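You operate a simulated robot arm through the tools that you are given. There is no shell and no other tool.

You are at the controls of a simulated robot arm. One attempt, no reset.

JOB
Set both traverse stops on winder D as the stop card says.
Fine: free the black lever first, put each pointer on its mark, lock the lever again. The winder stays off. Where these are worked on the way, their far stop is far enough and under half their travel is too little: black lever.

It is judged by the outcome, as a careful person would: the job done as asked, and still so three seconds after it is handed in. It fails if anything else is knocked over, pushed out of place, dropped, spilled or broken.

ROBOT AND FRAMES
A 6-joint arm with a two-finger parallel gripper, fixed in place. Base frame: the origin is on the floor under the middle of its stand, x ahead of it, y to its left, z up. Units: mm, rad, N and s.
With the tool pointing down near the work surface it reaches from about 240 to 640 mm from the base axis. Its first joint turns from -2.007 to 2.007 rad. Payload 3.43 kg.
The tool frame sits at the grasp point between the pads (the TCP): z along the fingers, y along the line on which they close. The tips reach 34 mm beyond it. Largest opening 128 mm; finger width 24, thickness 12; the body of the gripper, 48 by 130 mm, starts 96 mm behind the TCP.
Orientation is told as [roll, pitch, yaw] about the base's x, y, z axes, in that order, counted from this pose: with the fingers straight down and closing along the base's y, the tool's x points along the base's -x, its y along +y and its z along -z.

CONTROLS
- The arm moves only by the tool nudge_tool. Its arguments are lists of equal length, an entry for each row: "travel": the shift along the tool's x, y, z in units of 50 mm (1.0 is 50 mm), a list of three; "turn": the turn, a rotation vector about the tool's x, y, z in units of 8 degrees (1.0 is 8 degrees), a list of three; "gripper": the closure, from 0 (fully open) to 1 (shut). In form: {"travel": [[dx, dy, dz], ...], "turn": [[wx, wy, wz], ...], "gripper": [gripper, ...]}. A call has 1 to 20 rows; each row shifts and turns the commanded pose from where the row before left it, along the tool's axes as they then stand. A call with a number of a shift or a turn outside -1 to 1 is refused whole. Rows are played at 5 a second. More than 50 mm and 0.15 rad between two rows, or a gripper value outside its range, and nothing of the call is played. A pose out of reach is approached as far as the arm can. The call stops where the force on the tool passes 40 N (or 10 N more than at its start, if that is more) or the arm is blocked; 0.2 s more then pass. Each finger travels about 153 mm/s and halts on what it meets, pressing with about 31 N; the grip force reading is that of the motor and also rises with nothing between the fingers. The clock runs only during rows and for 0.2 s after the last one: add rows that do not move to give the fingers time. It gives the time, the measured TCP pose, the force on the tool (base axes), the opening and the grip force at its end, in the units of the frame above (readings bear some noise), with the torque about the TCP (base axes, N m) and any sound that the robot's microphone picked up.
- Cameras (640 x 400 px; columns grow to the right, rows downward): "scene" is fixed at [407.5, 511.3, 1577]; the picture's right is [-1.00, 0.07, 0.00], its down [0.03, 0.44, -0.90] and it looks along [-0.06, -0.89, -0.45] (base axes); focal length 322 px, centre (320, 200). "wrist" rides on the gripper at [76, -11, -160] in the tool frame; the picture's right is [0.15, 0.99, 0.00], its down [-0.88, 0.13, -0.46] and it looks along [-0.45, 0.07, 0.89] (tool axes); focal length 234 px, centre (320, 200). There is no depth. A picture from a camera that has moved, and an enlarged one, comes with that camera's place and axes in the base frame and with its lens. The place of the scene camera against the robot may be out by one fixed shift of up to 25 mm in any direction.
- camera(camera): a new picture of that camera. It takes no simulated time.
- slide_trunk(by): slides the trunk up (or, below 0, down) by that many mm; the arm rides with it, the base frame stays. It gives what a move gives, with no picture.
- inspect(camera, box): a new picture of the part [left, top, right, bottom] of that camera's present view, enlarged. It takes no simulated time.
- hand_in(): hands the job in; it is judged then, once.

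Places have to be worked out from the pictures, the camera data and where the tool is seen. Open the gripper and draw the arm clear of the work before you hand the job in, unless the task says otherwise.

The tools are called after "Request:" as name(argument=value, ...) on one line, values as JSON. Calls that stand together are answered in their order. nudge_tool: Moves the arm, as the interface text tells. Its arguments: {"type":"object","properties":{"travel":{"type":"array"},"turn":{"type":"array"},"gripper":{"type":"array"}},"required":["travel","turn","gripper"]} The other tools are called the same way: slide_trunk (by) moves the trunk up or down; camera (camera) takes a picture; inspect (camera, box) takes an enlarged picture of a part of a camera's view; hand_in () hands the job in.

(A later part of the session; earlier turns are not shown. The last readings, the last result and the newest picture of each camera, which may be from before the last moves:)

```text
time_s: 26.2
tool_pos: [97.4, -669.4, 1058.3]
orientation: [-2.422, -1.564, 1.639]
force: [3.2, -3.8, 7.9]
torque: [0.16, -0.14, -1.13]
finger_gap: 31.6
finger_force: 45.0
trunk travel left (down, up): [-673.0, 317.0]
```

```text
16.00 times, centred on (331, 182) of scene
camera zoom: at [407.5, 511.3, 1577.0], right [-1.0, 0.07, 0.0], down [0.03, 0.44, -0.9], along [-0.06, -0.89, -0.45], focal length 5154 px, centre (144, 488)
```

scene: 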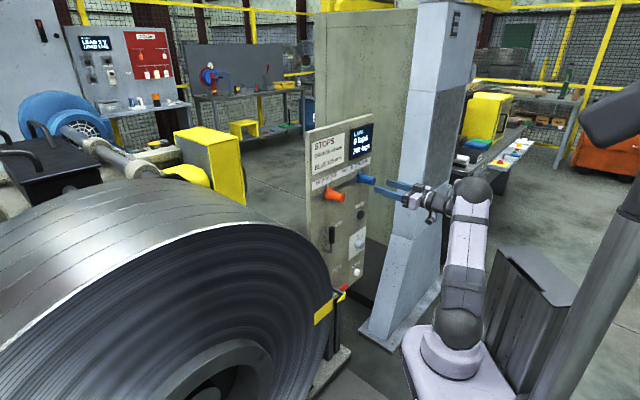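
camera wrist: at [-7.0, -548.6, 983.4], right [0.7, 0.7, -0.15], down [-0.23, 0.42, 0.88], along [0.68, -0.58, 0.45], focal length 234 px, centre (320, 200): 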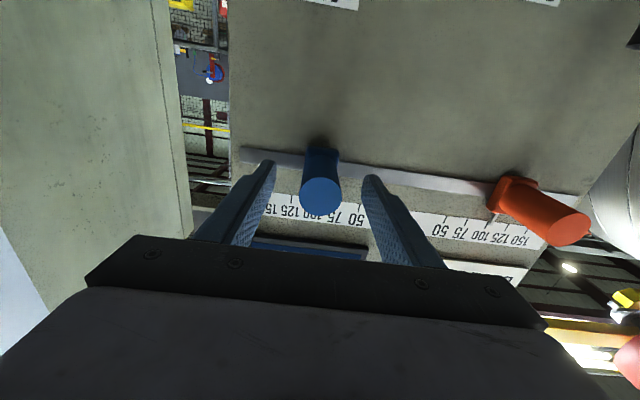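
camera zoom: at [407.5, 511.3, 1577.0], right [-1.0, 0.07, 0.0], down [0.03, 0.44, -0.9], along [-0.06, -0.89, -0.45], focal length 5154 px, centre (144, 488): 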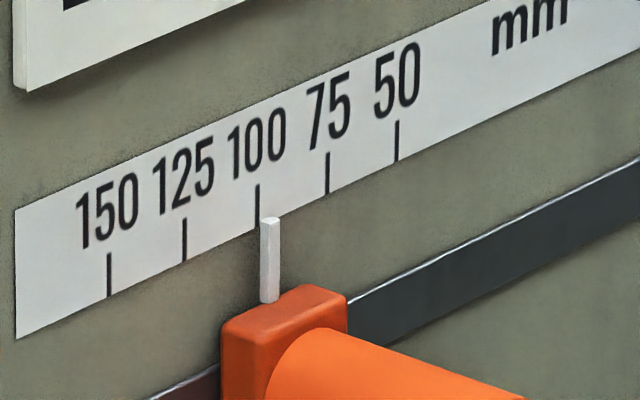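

The pointer now stands close to 125, but it stands off the panel a few mm, so I need a better viewing angle to judge parallax. I'll release, back straight off, and move to mid-panel to read both scales from the wrist camera.

Request:
nudge_tool(travel=[[0, 0, 0], [0, 0, 0], [0, 0, -0.4], [0, 0, -0.4], [0, 0, -0.4], [0, 0, -0.3], [0, 0.6, 0], [0, 0.6, 0], [0, 0.6, 0], [0, 0, 0]], turn=[[0, 0, 0], [0, 0, 0], [0, 0, 0], [0, 0, 0], [0, 0, 0], [0, 0, 0], [0, 0, 0], [0, 0, 0], [0, 0, 0], [0, 0, 0]], gripper=[0.41, 0.41, 0.41, 0.41, 0.41, 0.41, 0.41, 0.41, 0.41, 0.41])

Request:
camera(camera="wrist")

Request:
inspect(camera="scene", box=[350, 155, 380, 175])

```text
time_s: 28.4
tool_pos: [117.4, -560.8, 1057.7]
orientation: [-2.396, -1.57, 1.618]
force: [-0.5, -0.3, 0.4]
torque: [0.02, -0.03, -0.01]
finger_gap: 75.5
finger_force: 0.1
out of reach, approached as far as the arm can: row 6
trunk travel left (down, up): [-673.0, 317.0]
```

```text
taken
camera wrist: at [-3.4, -455.3, 981.6], right [0.7, 0.7, -0.15], down [-0.23, 0.42, 0.88], along [0.68, -0.58, 0.45], focal length 234 px, centre (320, 200)
```

wrist: 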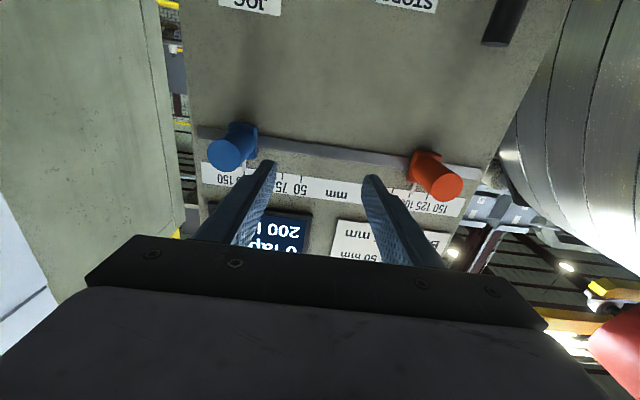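

```text
16.00 times, centred on (365, 165) of scene
camera zoom: at [407.5, 511.3, 1577.0], right [-1.0, 0.07, 0.0], down [0.03, 0.44, -0.9], along [-0.06, -0.89, -0.45], focal length 5154 px, centre (-400, 760)
```

zoom: 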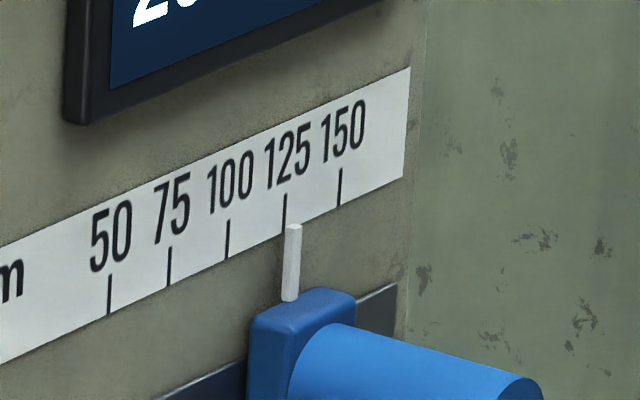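

Releasing did not shift the blue pointer. I'll zoom in on both pointers with the wrist camera.

Request:
inspect(camera="wrist", box=[195, 120, 275, 190])

Request:
inspect(camera="wrist", box=[390, 150, 470, 220])

```text
5.71 times, centred on (235, 155) of wrist
camera zoom: at [-3.4, -455.3, 981.6], right [0.7, 0.7, -0.15], down [-0.23, 0.42, 0.88], along [0.68, -0.58, 0.45], focal length 1338 px, centre (806, 457)
```

zoom: 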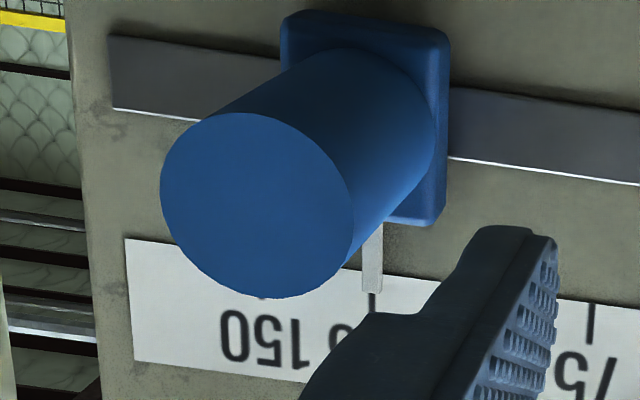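

```text
5.71 times, centred on (430, 185) of wrist
camera zoom: at [-3.4, -455.3, 981.6], right [0.7, 0.7, -0.15], down [-0.23, 0.42, 0.88], along [0.68, -0.58, 0.45], focal length 1338 px, centre (-309, 286)
```

zoom: 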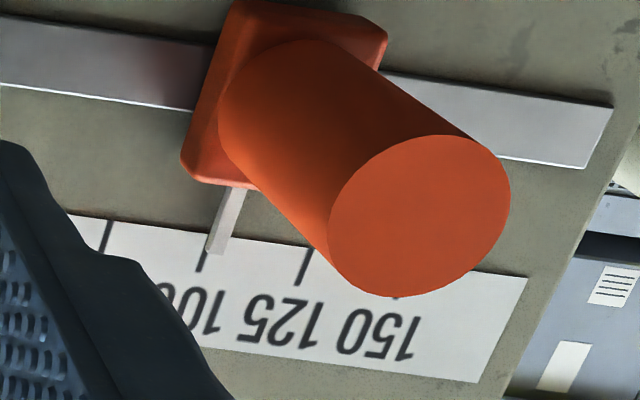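

I'll zoom in further on each pointer tip for an accurate reading.

Request:
inspect(camera="wrist", box=[227, 152, 257, 172])

Request:
inspect(camera="wrist", box=[400, 170, 430, 190])

Request:
inspect(camera="scene", box=[357, 162, 369, 170])

Request:
inspect(camera="scene", box=[323, 179, 335, 187])

```text
16.00 times, centred on (242, 162) of wrist
camera zoom: at [-3.4, -455.3, 981.6], right [0.7, 0.7, -0.15], down [-0.23, 0.42, 0.88], along [0.68, -0.58, 0.45], focal length 3747 px, centre (1568, 808)
```

zoom: 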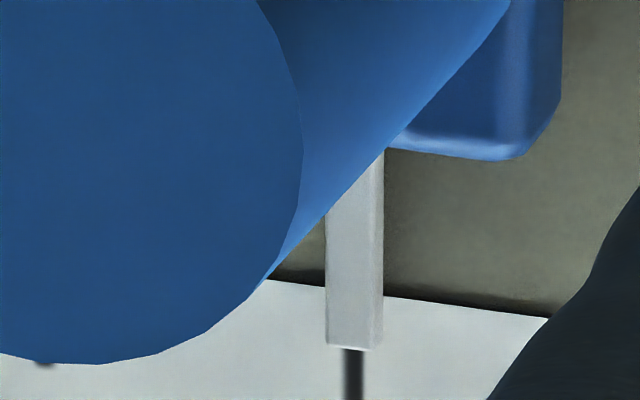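

```text
16.00 times, centred on (415, 180) of wrist
camera zoom: at [-3.4, -455.3, 981.6], right [0.7, 0.7, -0.15], down [-0.23, 0.42, 0.88], along [0.68, -0.58, 0.45], focal length 3747 px, centre (-1200, 520)
```

zoom: 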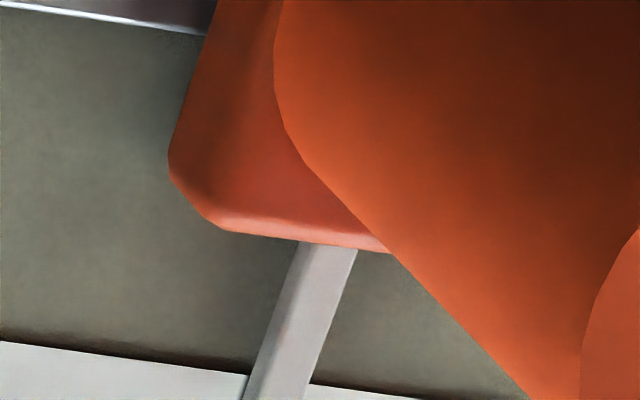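

```text
16.00 times, centred on (363, 166) of scene
camera zoom: at [407.5, 511.3, 1577.0], right [-1.0, 0.07, 0.0], down [0.03, 0.44, -0.9], along [-0.06, -0.89, -0.45], focal length 5154 px, centre (-368, 744)
```

zoom: 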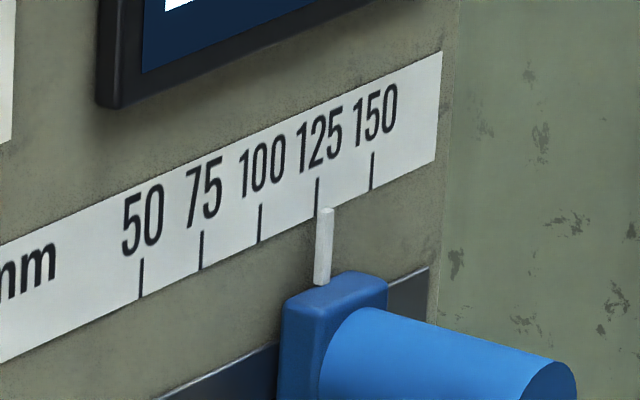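

```text
16.00 times, centred on (329, 183) of scene
camera zoom: at [407.5, 511.3, 1577.0], right [-1.0, 0.07, 0.0], down [0.03, 0.44, -0.9], along [-0.06, -0.89, -0.45], focal length 5154 px, centre (176, 472)
```

zoom: 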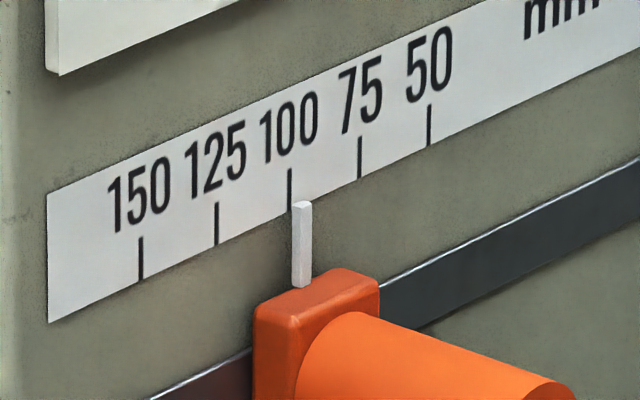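

Blue reads about 124–125 after parallax; I'll verify it later from a better angle. Next, orange: its knob is 134 mm in +y from the TCP, same height. I'll move in front of it at this stand-off.

Request:
nudge_tool(travel=[[0, 0.536, 0], [0, 0.536, 0], [0, 0.536, 0], [0, 0.536, 0], [0, 0.536, 0], [0, 0, 0]], turn=[[0, 0, 0], [0, 0, 0], [0, 0, 0], [0, 0, 0], [0, 0, 0], [0, 0, 0]], gripper=[0.41, 0.41, 0.41, 0.41, 0.41, 0.41])

Request:
camera(camera="wrist")

Request:
inspect(camera="wrist", box=[220, 110, 420, 230])

```text
time_s: 29.8
tool_pos: [212.0, -465.7, 1057.3]
orientation: [-2.323, -1.568, 1.54]
force: [0.4, -0.6, 0.3]
torque: [0.01, 0.02, 0.02]
finger_gap: 75.7
finger_force: 0.1
trunk travel left (down, up): [-673.0, 317.0]
```

```text
taken
camera wrist: at [90.3, -359.9, 982.1], right [0.7, 0.7, -0.15], down [-0.23, 0.42, 0.88], along [0.68, -0.58, 0.45], focal length 234 px, centre (320, 200)
```

wrist: 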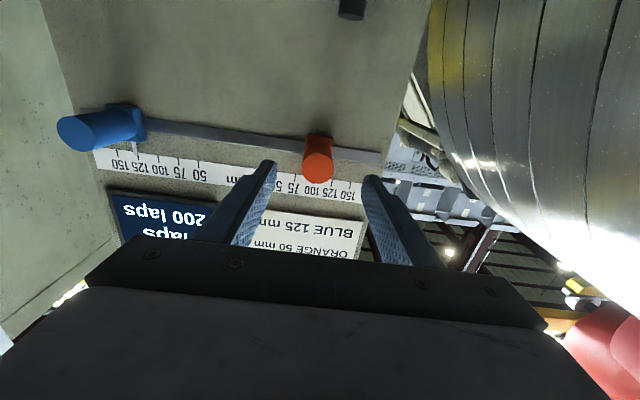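

```text
3.20 times, centred on (320, 170) of wrist
camera zoom: at [90.3, -359.9, 982.1], right [0.7, 0.7, -0.15], down [-0.23, 0.42, 0.88], along [0.68, -0.58, 0.45], focal length 749 px, centre (320, 296)
```

zoom: 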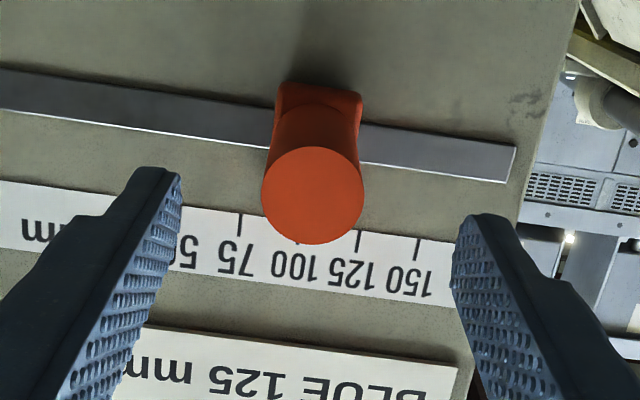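

Orange is centred (about 2 mm off). I'll move forward 64 mm to straddle it, then close.

Request:
nudge_tool(travel=[[0, -0.02, 0.32], [0, -0.02, 0.32], [0, 0, 0.32], [0, 0, 0.32], [0, 0, 0], [0, 0, 0], [0, 0, 0]], turn=[[0, 0, 0], [0, 0, 0], [0, 0, 0], [0, 0, 0], [0, 0, 0], [0, 0, 0], [0, 0, 0]], gripper=[0.41, 0.41, 0.41, 0.41, 0.41, 0.7, 0.9])

Request:
inspect(camera="wrist", box=[240, 130, 400, 230])

Request:
inspect(camera="scene", box=[310, 140, 410, 210])

```text
time_s: 31.4
tool_pos: [258.1, -512.4, 1059.3]
orientation: [-2.369, -1.568, 1.586]
force: [2.1, -0.6, 0.1]
torque: [-0.18, -0.06, -0.91]
finger_gap: 31.4
finger_force: 44.9
trunk travel left (down, up): [-673.0, 317.0]
```

```text
4.00 times, centred on (320, 180) of wrist
camera zoom: at [134.2, -408.0, 982.0], right [0.7, 0.7, -0.15], down [-0.23, 0.42, 0.88], along [0.68, -0.58, 0.45], focal length 937 px, centre (320, 280)
```

zoom: 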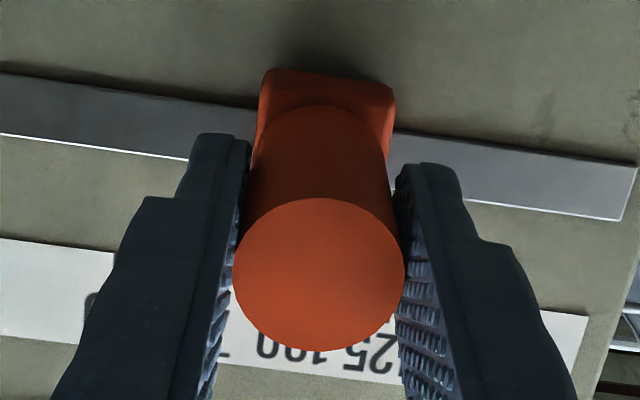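

```text
5.71 times, centred on (360, 175) of scene
camera zoom: at [407.5, 511.3, 1577.0], right [-1.0, 0.07, 0.0], down [0.03, 0.44, -0.9], along [-0.06, -0.89, -0.45], focal length 1841 px, centre (91, 343)
```

zoom: 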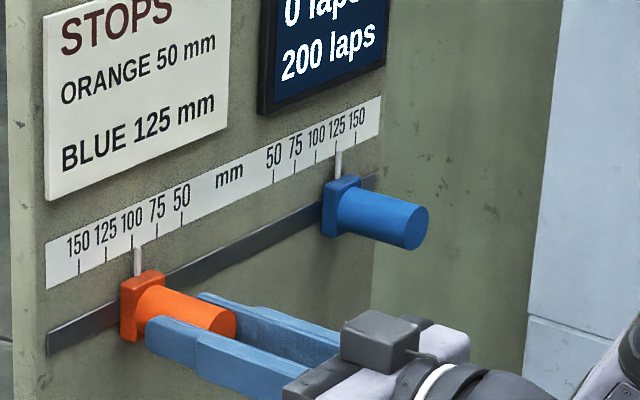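

Orange is gripped at about 100. I'll slide it 50 mm toward -y (toward the scale centre), to 50.

Request:
nudge_tool(travel=[[0, -0.1, 0], [0, -0.1, 0], [0, -0.1, 0], [0, -0.1, 0], [0, -0.1, 0], [0, -0.1, 0], [0, -0.1, 0], [0, -0.1, 0], [0, -0.1, 0], [0, -0.1, 0], [0, 0, 0]], turn=[[0, 0, 0], [0, 0, 0], [0, 0, 0], [0, 0, 0], [0, 0, 0], [0, 0, 0], [0, 0, 0], [0, 0, 0], [0, 0, 0], [0, 0, 0], [0, 0, 0]], gripper=[0.9, 0.9, 0.9, 0.9, 0.9, 0.9, 0.9, 0.9, 0.9, 0.9, 0.9])

Request:
inspect(camera="scene", box=[322, 170, 352, 190])

Request:
inspect(camera="wrist", box=[240, 130, 400, 230])

```text
time_s: 33.8
tool_pos: [221.3, -546.9, 1058.4]
orientation: [-2.111, -1.569, 1.332]
force: [2.1, 6.3, -2.9]
torque: [0.14, 0.08, -1.14]
finger_gap: 31.6
finger_force: 44.8
trunk travel left (down, up): [-673.0, 317.0]
```

```text
16.00 times, centred on (337, 180) of scene
camera zoom: at [407.5, 511.3, 1577.0], right [-1.0, 0.07, 0.0], down [0.03, 0.44, -0.9], along [-0.06, -0.89, -0.45], focal length 5154 px, centre (48, 520)
```

zoom: 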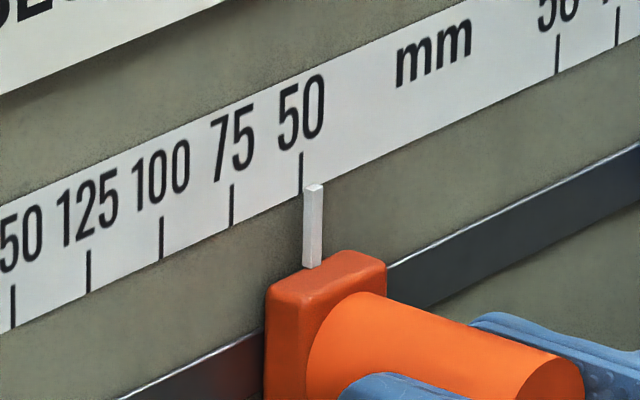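

```text
4.00 times, centred on (320, 180) of wrist
camera zoom: at [99.4, -442.8, 982.3], right [0.7, 0.7, -0.15], down [-0.23, 0.42, 0.88], along [0.68, -0.58, 0.45], focal length 937 px, centre (320, 280)
```

zoom: 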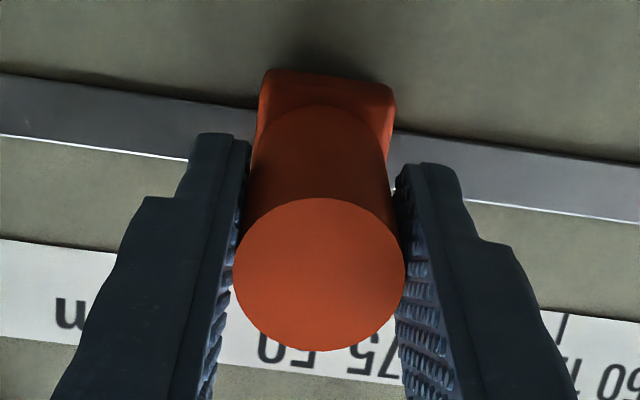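

Orange has followed to about 50. I'll release, back off, and raise the trunk so the wrist camera looks straight at the pointer without parallax.

Request:
nudge_tool(travel=[[0, 0, 0], [0, 0, 0], [0, 0, -0.4], [0, 0, -0.4], [0, 0, -0.3], [0, 0, 0]], turn=[[0, 0, 0], [0, 0, 0], [0, 0, 0], [0, 0, 0], [0, 0, 0], [0, 0, 0]], gripper=[0.41, 0.41, 0.41, 0.41, 0.41, 0.41])

Request:
slide_trunk(by=125)

Request:
camera(camera="wrist")

Request:
inspect(camera="scene", box=[322, 170, 352, 190])

```text
time_s: 35.2
tool_pos: [180.3, -509.5, 1059.3]
orientation: [-2.421, -1.568, 1.638]
force: [-0.5, -0.7, -0.7]
torque: [-0.01, -0.01, -0.01]
finger_gap: 75.4
finger_force: 0.0
trunk travel left (down, up): [-673.0, 317.0]
```

```text
time_s: 36.7
tool_pos: [181.3, -509.2, 1184.2]
orientation: [-2.379, -1.567, 1.596]
force: [-0.3, -0.7, -0.2]
torque: [-0.04, 0.0, -0.03]
finger_gap: 75.4
finger_force: 0.1
trunk travel left (down, up): [-798.0, 192.0]
```

```text
taken
camera wrist: at [58.6, -404.9, 1107.8], right [0.7, 0.7, -0.15], down [-0.23, 0.42, 0.88], along [0.68, -0.58, 0.45], focal length 234 px, centre (320, 200)
```

wrist: 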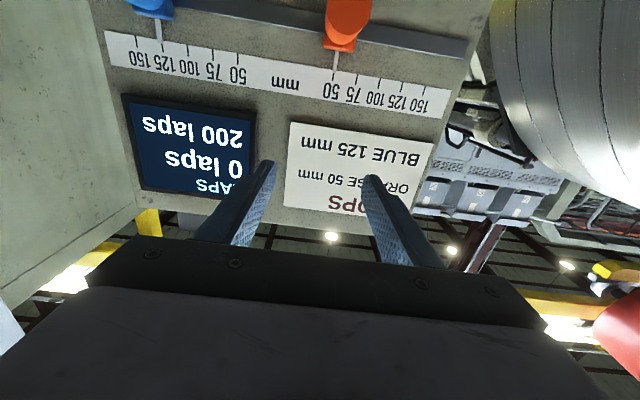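

```text
16.00 times, centred on (337, 180) of scene
camera zoom: at [407.5, 511.3, 1577.0], right [-1.0, 0.07, 0.0], down [0.03, 0.44, -0.9], along [-0.06, -0.89, -0.45], focal length 5154 px, centre (48, 520)
```

zoom: 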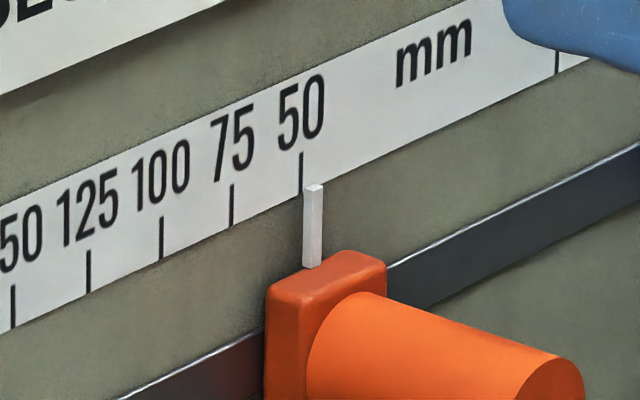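

A clear, nearly head-on view of both pointers now. I'll zoom in on each.

Request:
inspect(camera="wrist", box=[320, 55, 350, 75])

Request:
inspect(camera="wrist", box=[145, 25, 175, 45])

Request:
inspect(camera="wrist", box=[100, 10, 250, 100])

Request:
inspect(camera="wrist", box=[300, 30, 450, 130])

```text
16.00 times, centred on (335, 65) of wrist
camera zoom: at [58.6, -404.9, 1107.8], right [0.7, 0.7, -0.15], down [-0.23, 0.42, 0.88], along [0.68, -0.58, 0.45], focal length 3747 px, centre (80, 2360)
```

zoom: 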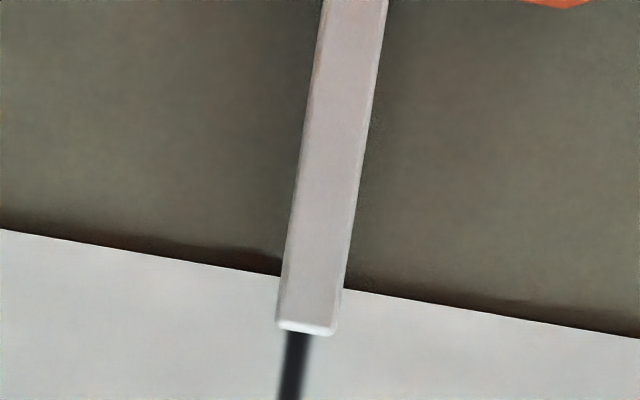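

```text
16.00 times, centred on (160, 35) of wrist
camera zoom: at [58.6, -404.9, 1107.8], right [0.7, 0.7, -0.15], down [-0.23, 0.42, 0.88], along [0.68, -0.58, 0.45], focal length 3747 px, centre (2880, 2840)
```

zoom: 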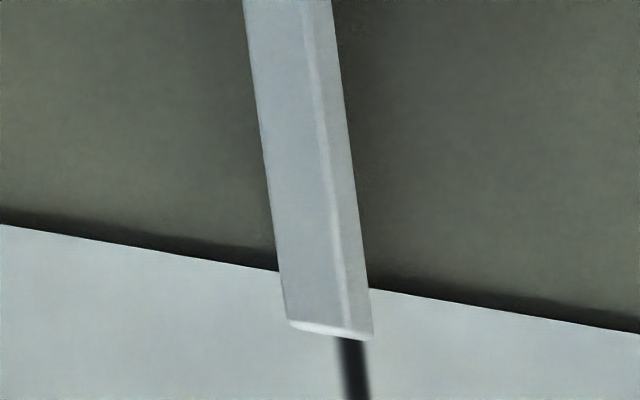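

```text
4.27 times, centred on (175, 55) of wrist
camera zoom: at [58.6, -404.9, 1107.8], right [0.7, 0.7, -0.15], down [-0.23, 0.42, 0.88], along [0.68, -0.58, 0.45], focal length 999 px, centre (939, 819)
```

zoom: 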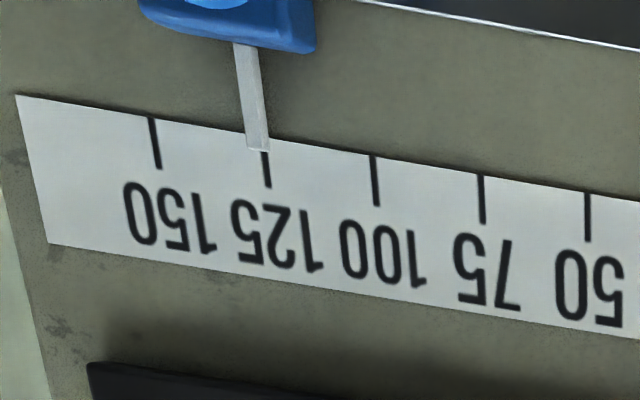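

```text
4.00 times, centred on (375, 80) of wrist
camera zoom: at [58.6, -404.9, 1107.8], right [0.7, 0.7, -0.15], down [-0.23, 0.42, 0.88], along [0.68, -0.58, 0.45], focal length 937 px, centre (100, 680)
```

zoom: 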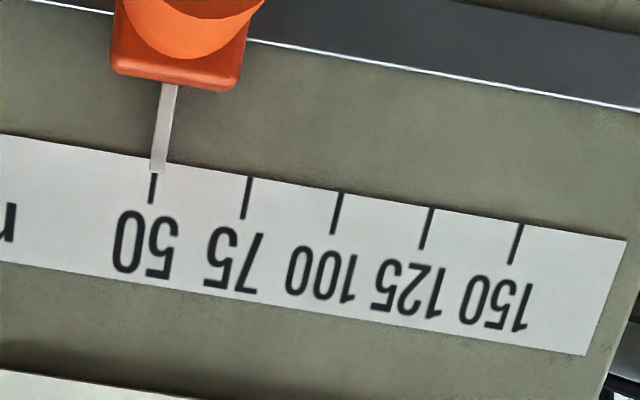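

Head-on, orange reads about 50.2, so it's good. Blue is seen obliquely and works out around 123.5–124, so I'll move level with blue at this height for a direct view before correcting.

Request:
nudge_tool(travel=[[0, -0.577, 0.035], [0, -0.577, 0.035], [0, -0.577, 0.035], [0, -0.577, 0.035], [0, -0.577, 0.035], [0, -0.577, 0.035], [0, 0, 0]], turn=[[0, 0, 0], [0, 0, 0], [0, 0, 0], [0, 0, 0], [0, 0, 0], [0, 0, 0], [0, 0, 0]], gripper=[0.41, 0.41, 0.41, 0.41, 0.41, 0.41, 0.41])

Request:
camera(camera="wrist")

```text
time_s: 38.3
tool_pos: [65.5, -640.9, 1184.6]
orientation: [-2.368, -1.568, 1.586]
force: [0.3, 0.4, 0.0]
torque: [0.0, 0.01, -0.02]
finger_gap: 75.5
finger_force: 0.0
trunk travel left (down, up): [-798.0, 192.0]
```

```text
taken
camera wrist: at [-55.8, -536.0, 1108.5], right [0.7, 0.7, -0.15], down [-0.23, 0.42, 0.88], along [0.68, -0.58, 0.45], focal length 234 px, centre (320, 200)
```

wrist: 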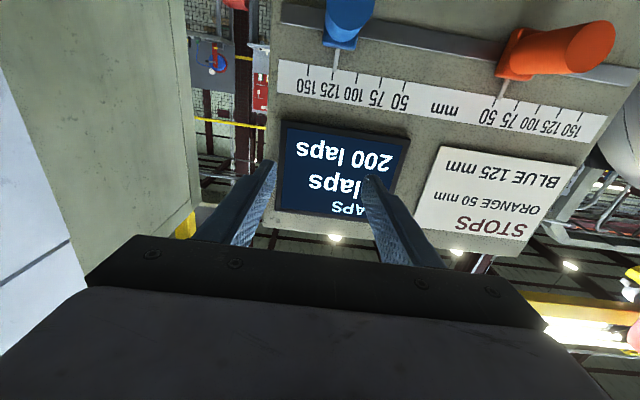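

The camera is now straight in front of blue. I'll zoom in on its pointer.

Request:
inspect(camera="wrist", box=[320, 55, 350, 75])

Request:
inspect(camera="wrist", box=[485, 80, 515, 100])

Request:
inspect(camera="wrist", box=[275, 40, 425, 130])

```text
16.00 times, centred on (335, 65) of wrist
camera zoom: at [-55.8, -536.0, 1108.5], right [0.7, 0.7, -0.15], down [-0.23, 0.42, 0.88], along [0.68, -0.58, 0.45], focal length 3747 px, centre (80, 2360)
```

zoom: 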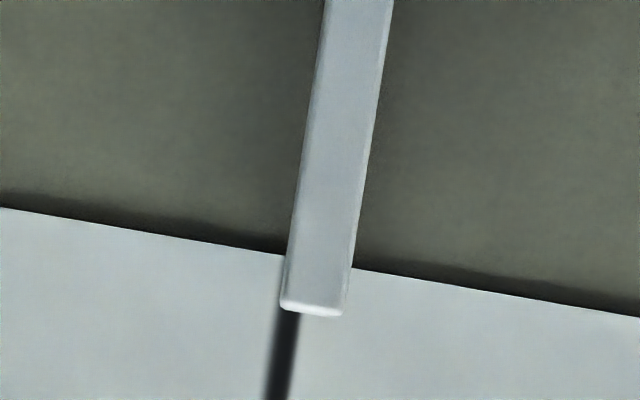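

```text
16.00 times, centred on (500, 90) of wrist
camera zoom: at [-55.8, -536.0, 1108.5], right [0.7, 0.7, -0.15], down [-0.23, 0.42, 0.88], along [0.68, -0.58, 0.45], focal length 3747 px, centre (-2560, 1960)
```

zoom: 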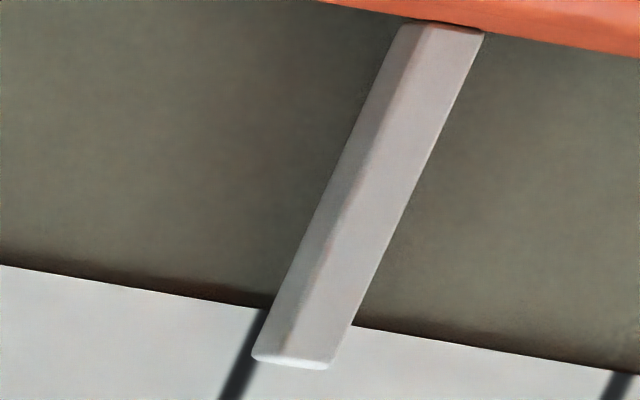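

```text
4.27 times, centred on (350, 85) of wrist
camera zoom: at [-55.8, -536.0, 1108.5], right [0.7, 0.7, -0.15], down [-0.23, 0.42, 0.88], along [0.68, -0.58, 0.45], focal length 999 px, centre (192, 691)
```

zoom: 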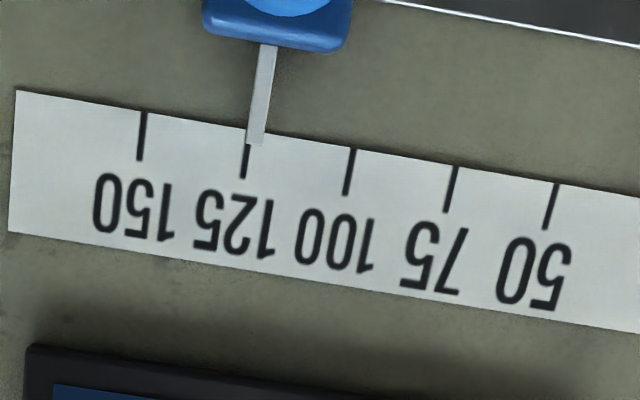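

Head-on, blue's pointer sits about 1.2 mm inside the 125 mark (≈123.8). I'll go back down, straddle the knob again and make a small correction outward.

Request:
slide_trunk(by=-125)

Request:
nudge_tool(travel=[[0, 0.025, 0.225], [0, 0, 0.225], [0, 0, 0.225], [0, 0, 0.225], [0, 0, 0]], turn=[[0, 0, 0], [0, 0, 0], [0, 0, 0], [0, 0, 0], [0, 0, 0]], gripper=[0.41, 0.41, 0.41, 0.41, 0.41])

Request:
inspect(camera="wrist", box=[240, 130, 400, 230])

Request:
inspect(camera="scene", box=[350, 155, 380, 175])

```text
time_s: 39.9
tool_pos: [66.5, -641.1, 1059.8]
orientation: [-2.378, -1.567, 1.595]
force: [0.6, 0.2, -0.7]
torque: [0.01, 0.02, 0.01]
finger_gap: 75.7
finger_force: 0.0
trunk travel left (down, up): [-673.0, 317.0]
```

```text
time_s: 41.1
tool_pos: [99.8, -671.3, 1059.0]
orientation: [-2.457, -1.566, 1.67]
force: [-0.6, -0.8, -0.2]
torque: [-0.02, 0.0, 0.02]
finger_gap: 75.4
finger_force: 0.1
trunk travel left (down, up): [-673.0, 317.0]
```

```text
4.00 times, centred on (320, 180) of wrist
camera zoom: at [-23.0, -567.0, 983.2], right [0.7, 0.7, -0.15], down [-0.23, 0.42, 0.88], along [0.68, -0.58, 0.45], focal length 937 px, centre (320, 280)
```

zoom: 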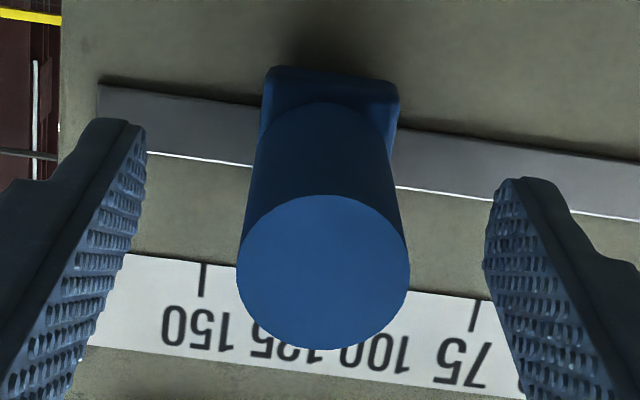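

```text
16.00 times, centred on (365, 165) of scene
camera zoom: at [407.5, 511.3, 1577.0], right [-1.0, 0.07, 0.0], down [0.03, 0.44, -0.9], along [-0.06, -0.89, -0.45], focal length 5154 px, centre (-400, 760)
```

zoom: 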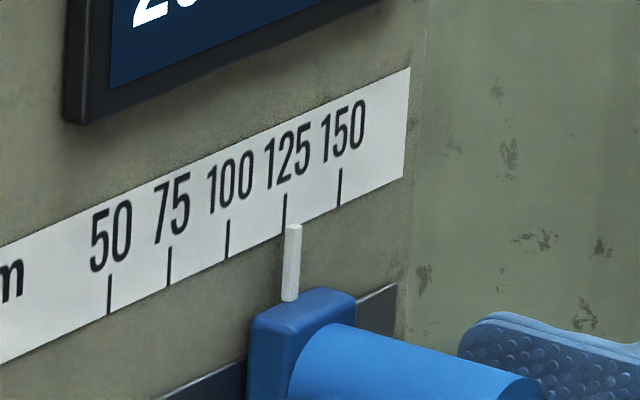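

Straddling blue, with the tool centre about 0.8 mm outward of the knob. I'll close, which should carry it most of the way, then nudge 0.5 mm further.

Request:
nudge_tool(travel=[[0, 0, 0], [0, 0, 0], [0, 0, 0], [0, -0.01, 0], [0, 0, 0]], turn=[[0, 0, 0], [0, 0, 0], [0, 0, 0], [0, 0, 0], [0, 0, 0]], gripper=[0.6, 0.8, 0.9, 0.9, 0.9])

Request:
inspect(camera="wrist", box=[240, 130, 400, 230])

Request:
inspect(camera="scene", box=[350, 155, 380, 175])

```text
time_s: 42.3
tool_pos: [98.5, -672.8, 1059.3]
orientation: [-2.302, -1.568, 1.517]
force: [1.6, -0.3, -0.7]
torque: [-0.18, -0.06, -1.23]
finger_gap: 31.9
finger_force: 45.0
trunk travel left (down, up): [-673.0, 317.0]
```

```text
4.00 times, centred on (320, 180) of wrist
camera zoom: at [-23.6, -567.4, 983.3], right [0.7, 0.7, -0.15], down [-0.23, 0.42, 0.88], along [0.68, -0.58, 0.45], focal length 937 px, centre (320, 280)
```

zoom: 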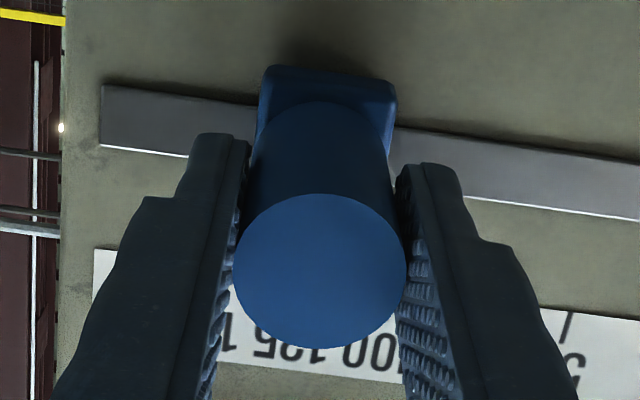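

```text
16.00 times, centred on (365, 165) of scene
camera zoom: at [407.5, 511.3, 1577.0], right [-1.0, 0.07, 0.0], down [0.03, 0.44, -0.9], along [-0.06, -0.89, -0.45], focal length 5154 px, centre (-400, 760)
```

zoom: 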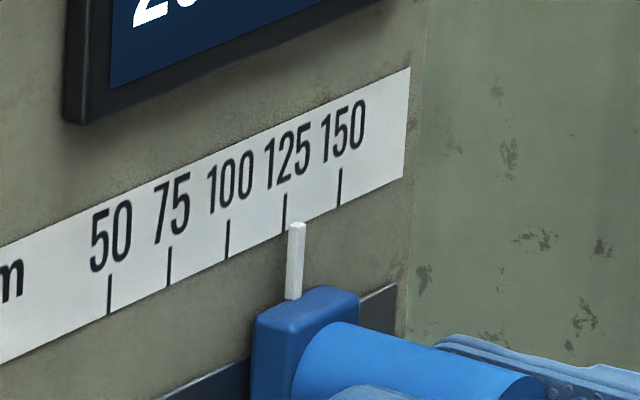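

The pointer moved outward by about 1.3–1.5 mm, which should put it on 125. I'll release, back off, and recheck head-on from the raised position.

Request:
nudge_tool(travel=[[0, 0, 0], [0, 0, 0], [0, 0, -0.3], [0, 0, -0.3], [0, 0, -0.3], [0, 0, 0]], turn=[[0, 0, 0], [0, 0, 0], [0, 0, 0], [0, 0, 0], [0, 0, 0], [0, 0, 0]], gripper=[0.41, 0.41, 0.41, 0.41, 0.41, 0.41])

Request:
slide_trunk(by=125)

Request:
inspect(camera="wrist", box=[320, 55, 350, 75])

Request:
camera(camera="wrist")

Request:
inspect(camera="wrist", box=[275, 40, 425, 130])

```text
time_s: 43.7
tool_pos: [65.7, -639.2, 1058.5]
orientation: [-2.331, -1.567, 1.55]
force: [0.8, -0.3, 0.9]
torque: [-0.02, -0.02, -0.01]
finger_gap: 75.6
finger_force: 0.0
trunk travel left (down, up): [-673.0, 317.0]
```

```text
time_s: 45.2
tool_pos: [66.0, -639.6, 1183.9]
orientation: [-2.377, -1.566, 1.594]
force: [0.2, 0.0, -0.4]
torque: [-0.01, 0.02, 0.02]
finger_gap: 75.5
finger_force: 0.0
trunk travel left (down, up): [-798.0, 192.0]
```

```text
16.00 times, centred on (335, 65) of wrist
camera zoom: at [-55.7, -535.3, 1108.4], right [0.7, 0.7, -0.15], down [-0.23, 0.42, 0.88], along [0.68, -0.58, 0.45], focal length 3747 px, centre (80, 2360)
```

zoom: 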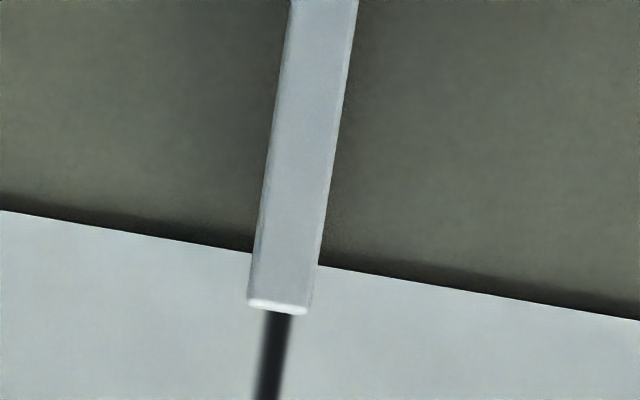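

```text
taken
camera wrist: at [-55.7, -535.3, 1108.4], right [0.7, 0.7, -0.15], down [-0.23, 0.42, 0.88], along [0.68, -0.58, 0.45], focal length 234 px, centre (320, 200)
```

wrist: 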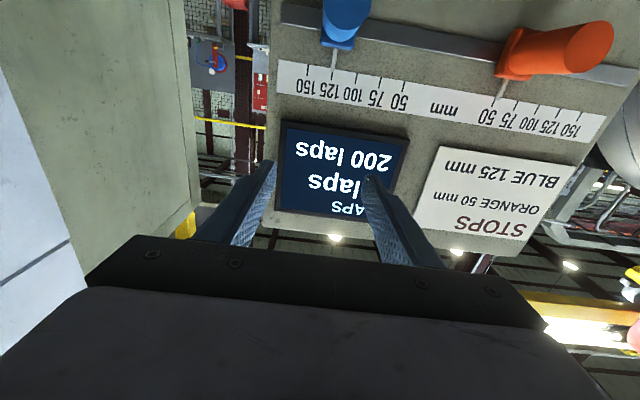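

```text
4.27 times, centred on (350, 85) of wrist
camera zoom: at [-55.7, -535.3, 1108.4], right [0.7, 0.7, -0.15], down [-0.23, 0.42, 0.88], along [0.68, -0.58, 0.45], focal length 999 px, centre (192, 691)
```

zoom: 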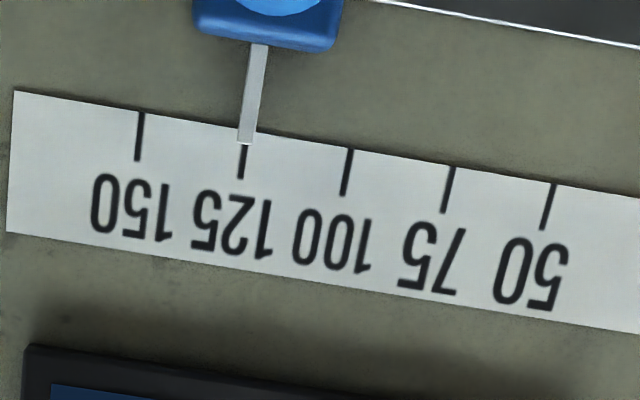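

Blue now sits on the 125 mark (within about 0.4 mm). Both pointers are set. Next, the lever: I'll close the fingers, move across in front of the panel to the lever's coil side, keeping well back, then lower the trunk.

Request:
nudge_tool(travel=[[0, 0.5, 0], [0, 0.6, 0], [0, 0.6, 0], [0, 0.6, 0], [0, 0.6, 0], [0, 0.6, 0], [0, 0.6, 0], [0, 0.6, 0], [0, 0, 0]], turn=[[0, 0, 0], [0, 0, 0], [0, 0, 0], [0, 0, 0], [0, 0, 0], [0, 0, 0], [0, 0, 0], [0, 0, 0], [0, 0, 0]], gripper=[1, 1, 1, 1, 1, 1, 1, 1, 1])

Request:
camera(camera="wrist")

Request:
camera(camera="scene")

```text
time_s: 47.2
tool_pos: [233.8, -470.9, 1182.2]
orientation: [-2.354, -1.566, 1.567]
force: [0.4, 0.7, 1.1]
torque: [0.0, 0.01, 0.01]
finger_gap: 0.0
finger_force: 30.6
trunk travel left (down, up): [-798.0, 192.0]
```

```text
taken
camera wrist: at [111.3, -367.4, 1106.7], right [0.7, 0.7, -0.15], down [-0.23, 0.42, 0.88], along [0.68, -0.58, 0.45], focal length 234 px, centre (320, 200)
```

wrist: 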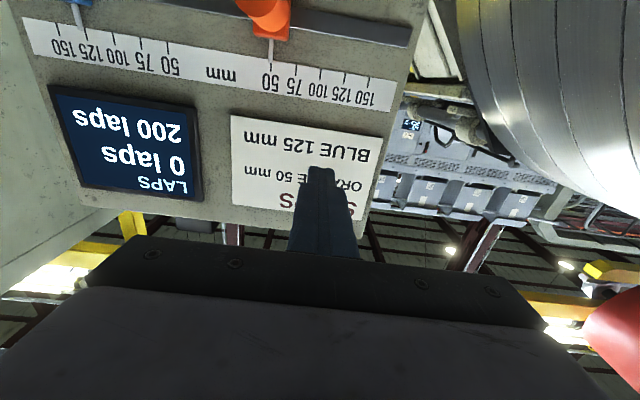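

```text
taken
```

scene: 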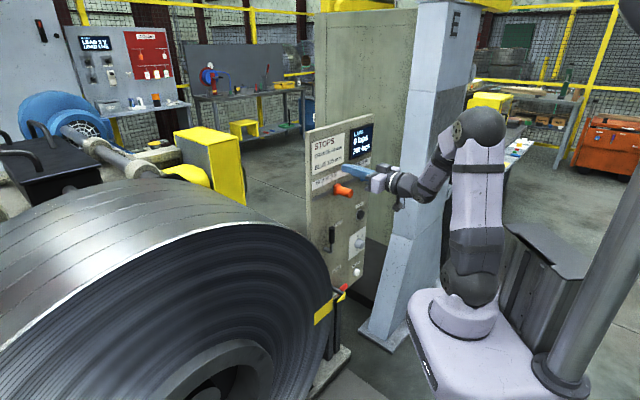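

Clear on all sides. I'll lower the trunk 277 mm so the closed fingers come to the height of the lever's grip, still about 30 mm in front of it.

Request:
slide_trunk(by=-277)

Request:
camera(camera="wrist")

Request:
camera(camera="scene")

```text
time_s: 50.0
tool_pos: [233.1, -471.2, 906.4]
orientation: [-2.379, -1.567, 1.597]
force: [0.0, -0.4, 0.2]
torque: [0.04, 0.01, -0.01]
finger_gap: 0.1
finger_force: 30.7
trunk travel left (down, up): [-521.0, 469.0]
```

```text
taken
camera wrist: at [111.3, -367.4, 829.7], right [0.7, 0.7, -0.15], down [-0.23, 0.42, 0.88], along [0.68, -0.58, 0.45], focal length 234 px, centre (320, 200)
```

wrist: 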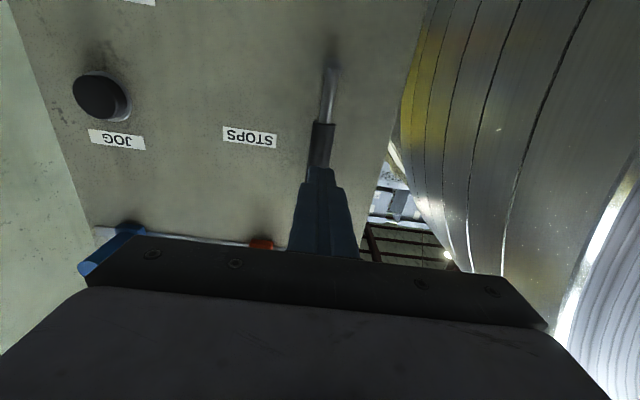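

```text
taken
```

scene: 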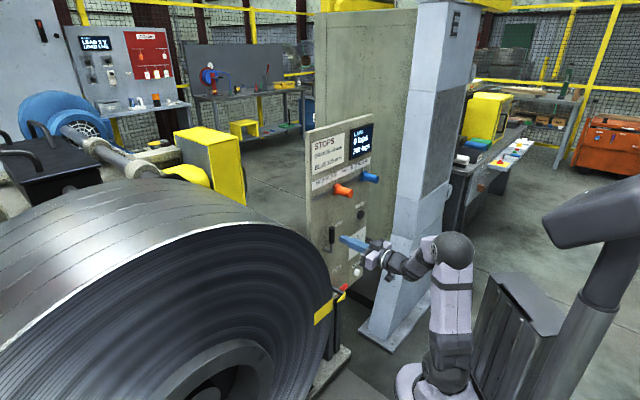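

The lever's grip is directly ahead (about 2.5 mm to the -y side of the TCP). I'll shift 31 mm toward the coil side, where there's still ample clearance, then move forward 54 mm beside the grip.

Request:
nudge_tool(travel=[[0, 0.31, 0], [0, 0.31, 0], [0, 0, 0.27], [0, 0, 0.27], [0, 0, 0.27], [0, 0, 0.27], [0, 0, 0]], turn=[[0, 0, 0], [0, 0, 0], [0, 0, 0], [0, 0, 0], [0, 0, 0], [0, 0, 0], [0, 0, 0]], gripper=[1, 1, 1, 1, 1, 1, 1])

Request:
camera(camera="wrist")

Request:
inspect(camera="scene", box=[310, 205, 450, 305])

```text
time_s: 51.6
tool_pos: [292.8, -488.0, 905.1]
orientation: [-2.357, -1.566, 1.574]
force: [0.0, 0.5, 0.2]
torque: [0.0, 0.0, -0.02]
finger_gap: 0.0
finger_force: 31.1
trunk travel left (down, up): [-521.0, 469.0]
```

```text
taken
camera wrist: at [172.0, -383.3, 829.3], right [0.7, 0.7, -0.15], down [-0.23, 0.42, 0.88], along [0.68, -0.58, 0.45], focal length 234 px, centre (320, 200)
```

wrist: 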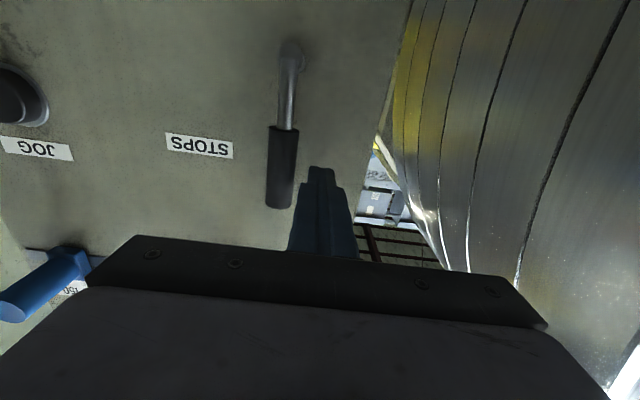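

```text
4.00 times, centred on (380, 255) of scene
camera zoom: at [407.5, 511.3, 1577.0], right [-1.0, 0.07, 0.0], down [0.03, 0.44, -0.9], along [-0.06, -0.89, -0.45], focal length 1289 px, centre (80, -20)
```

zoom: 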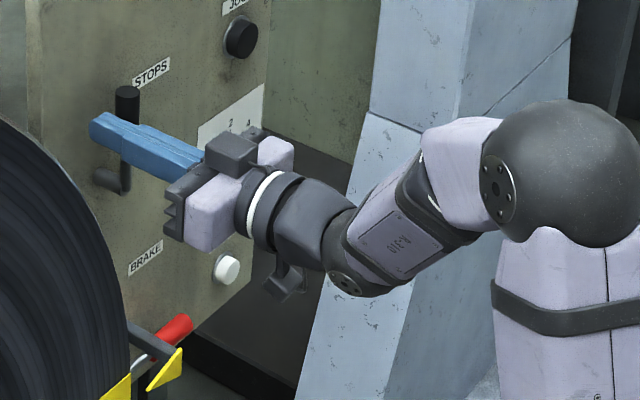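

The closed fingers are beside the grip on the coil side. I'll push the lever back toward the dial side along its arc, first to about 45°.

Request:
nudge_tool(travel=[[-0.0085, -0.1435, 0], [-0.0085, -0.1435, 0], [-0.0085, -0.1435, 0], [-0.0085, -0.1435, 0], [0.01, -0.144, 0], [0.01, -0.144, 0], [0.01, -0.144, 0], [0.049, -0.143, 0], [0.049, -0.143, 0], [0.049, -0.143, 0]], turn=[[0, 0, 0], [0, 0, 0], [0, 0, 0], [0, 0, 0], [0, 0, 0], [0, 0, 0], [0, 0, 0], [0, 0, 0], [0, 0, 0], [0, 0, 0]], gripper=[1, 1, 1, 1, 1, 1, 1, 1, 1, 1])

Request:
camera(camera="wrist")

Request:
inspect(camera="scene", box=[310, 205, 450, 305])

```text
time_s: 53.8
tool_pos: [242.9, -538.5, 898.2]
orientation: [-2.344, -1.566, 1.561]
force: [0.8, -0.3, 0.2]
torque: [0.01, -0.03, -0.01]
finger_gap: 0.1
finger_force: 31.1
trunk travel left (down, up): [-521.0, 469.0]
```

```text
taken
camera wrist: at [121.1, -434.1, 822.6], right [0.7, 0.7, -0.15], down [-0.23, 0.42, 0.88], along [0.68, -0.58, 0.45], focal length 234 px, centre (320, 200)
```

wrist: 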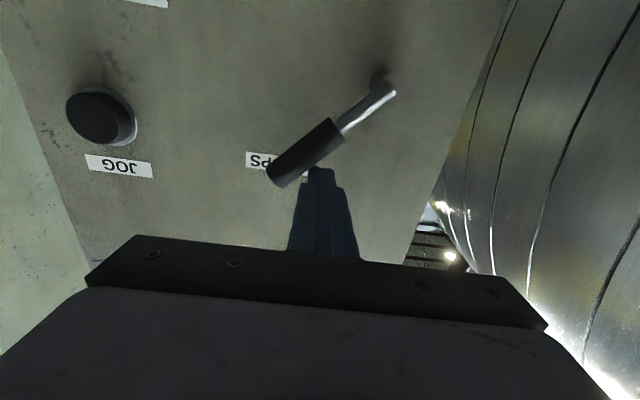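

```text
4.00 times, centred on (380, 255) of scene
camera zoom: at [407.5, 511.3, 1577.0], right [-1.0, 0.07, 0.0], down [0.03, 0.44, -0.9], along [-0.06, -0.89, -0.45], focal length 1289 px, centre (80, -20)
```

zoom: 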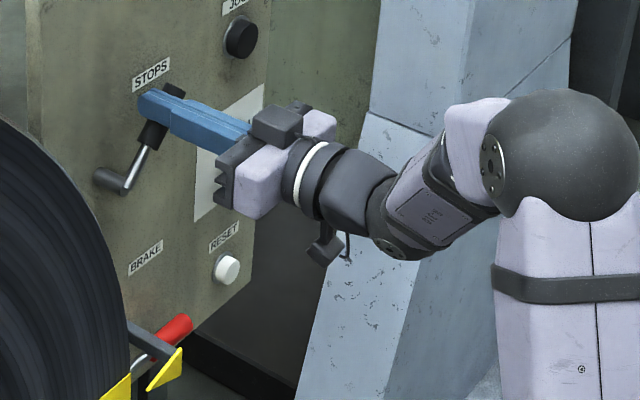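

The lever has come down to about 45° and follows freely. I'll continue the arc down to horizontal; the fingers stay clear of the dial, which is further to the -y side and lower.

Request:
nudge_tool(travel=[[0.091, -0.131, 0], [0.091, -0.131, 0], [0.091, -0.131, 0], [0.129, -0.104, 0], [0.129, -0.104, 0], [0.129, -0.104, 0]], turn=[[0, 0, 0], [0, 0, 0], [0, 0, 0], [0, 0, 0], [0, 0, 0], [0, 0, 0]], gripper=[1, 1, 1, 1, 1, 1])

Request:
camera(camera="wrist")

Request:
inspect(camera="scene", box=[310, 205, 450, 305])

```text
time_s: 55.2
tool_pos: [219.6, -563.6, 864.5]
orientation: [-2.361, -1.569, 1.578]
force: [-0.2, -0.2, -0.5]
torque: [-0.02, 0.0, -0.01]
finger_gap: 0.1
finger_force: 31.1
trunk travel left (down, up): [-521.0, 469.0]
```

```text
taken
camera wrist: at [96.5, -459.5, 789.2], right [0.7, 0.7, -0.15], down [-0.23, 0.42, 0.88], along [0.68, -0.58, 0.45], focal length 234 px, centre (320, 200)
```

wrist: 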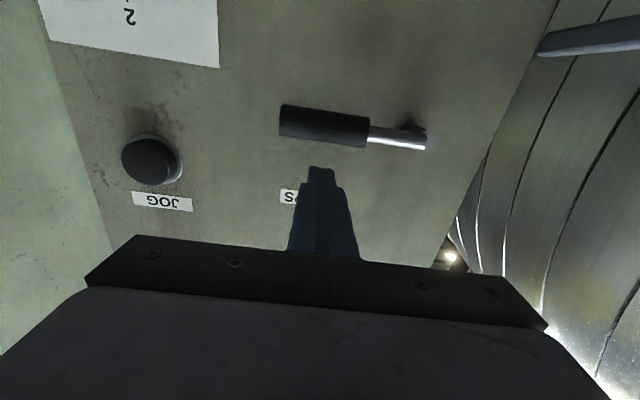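

```text
4.00 times, centred on (380, 255) of scene
camera zoom: at [407.5, 511.3, 1577.0], right [-1.0, 0.07, 0.0], down [0.03, 0.44, -0.9], along [-0.06, -0.89, -0.45], focal length 1289 px, centre (80, -20)
```

zoom: 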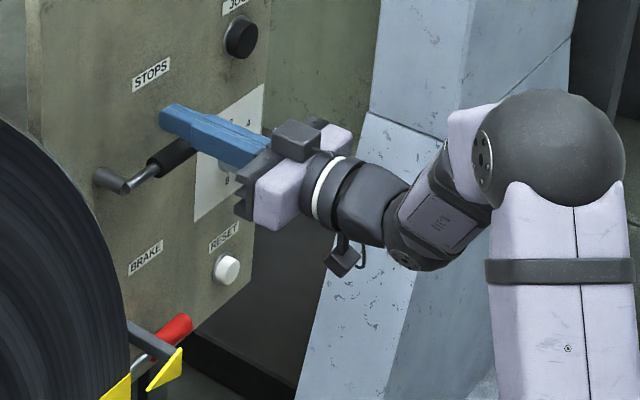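

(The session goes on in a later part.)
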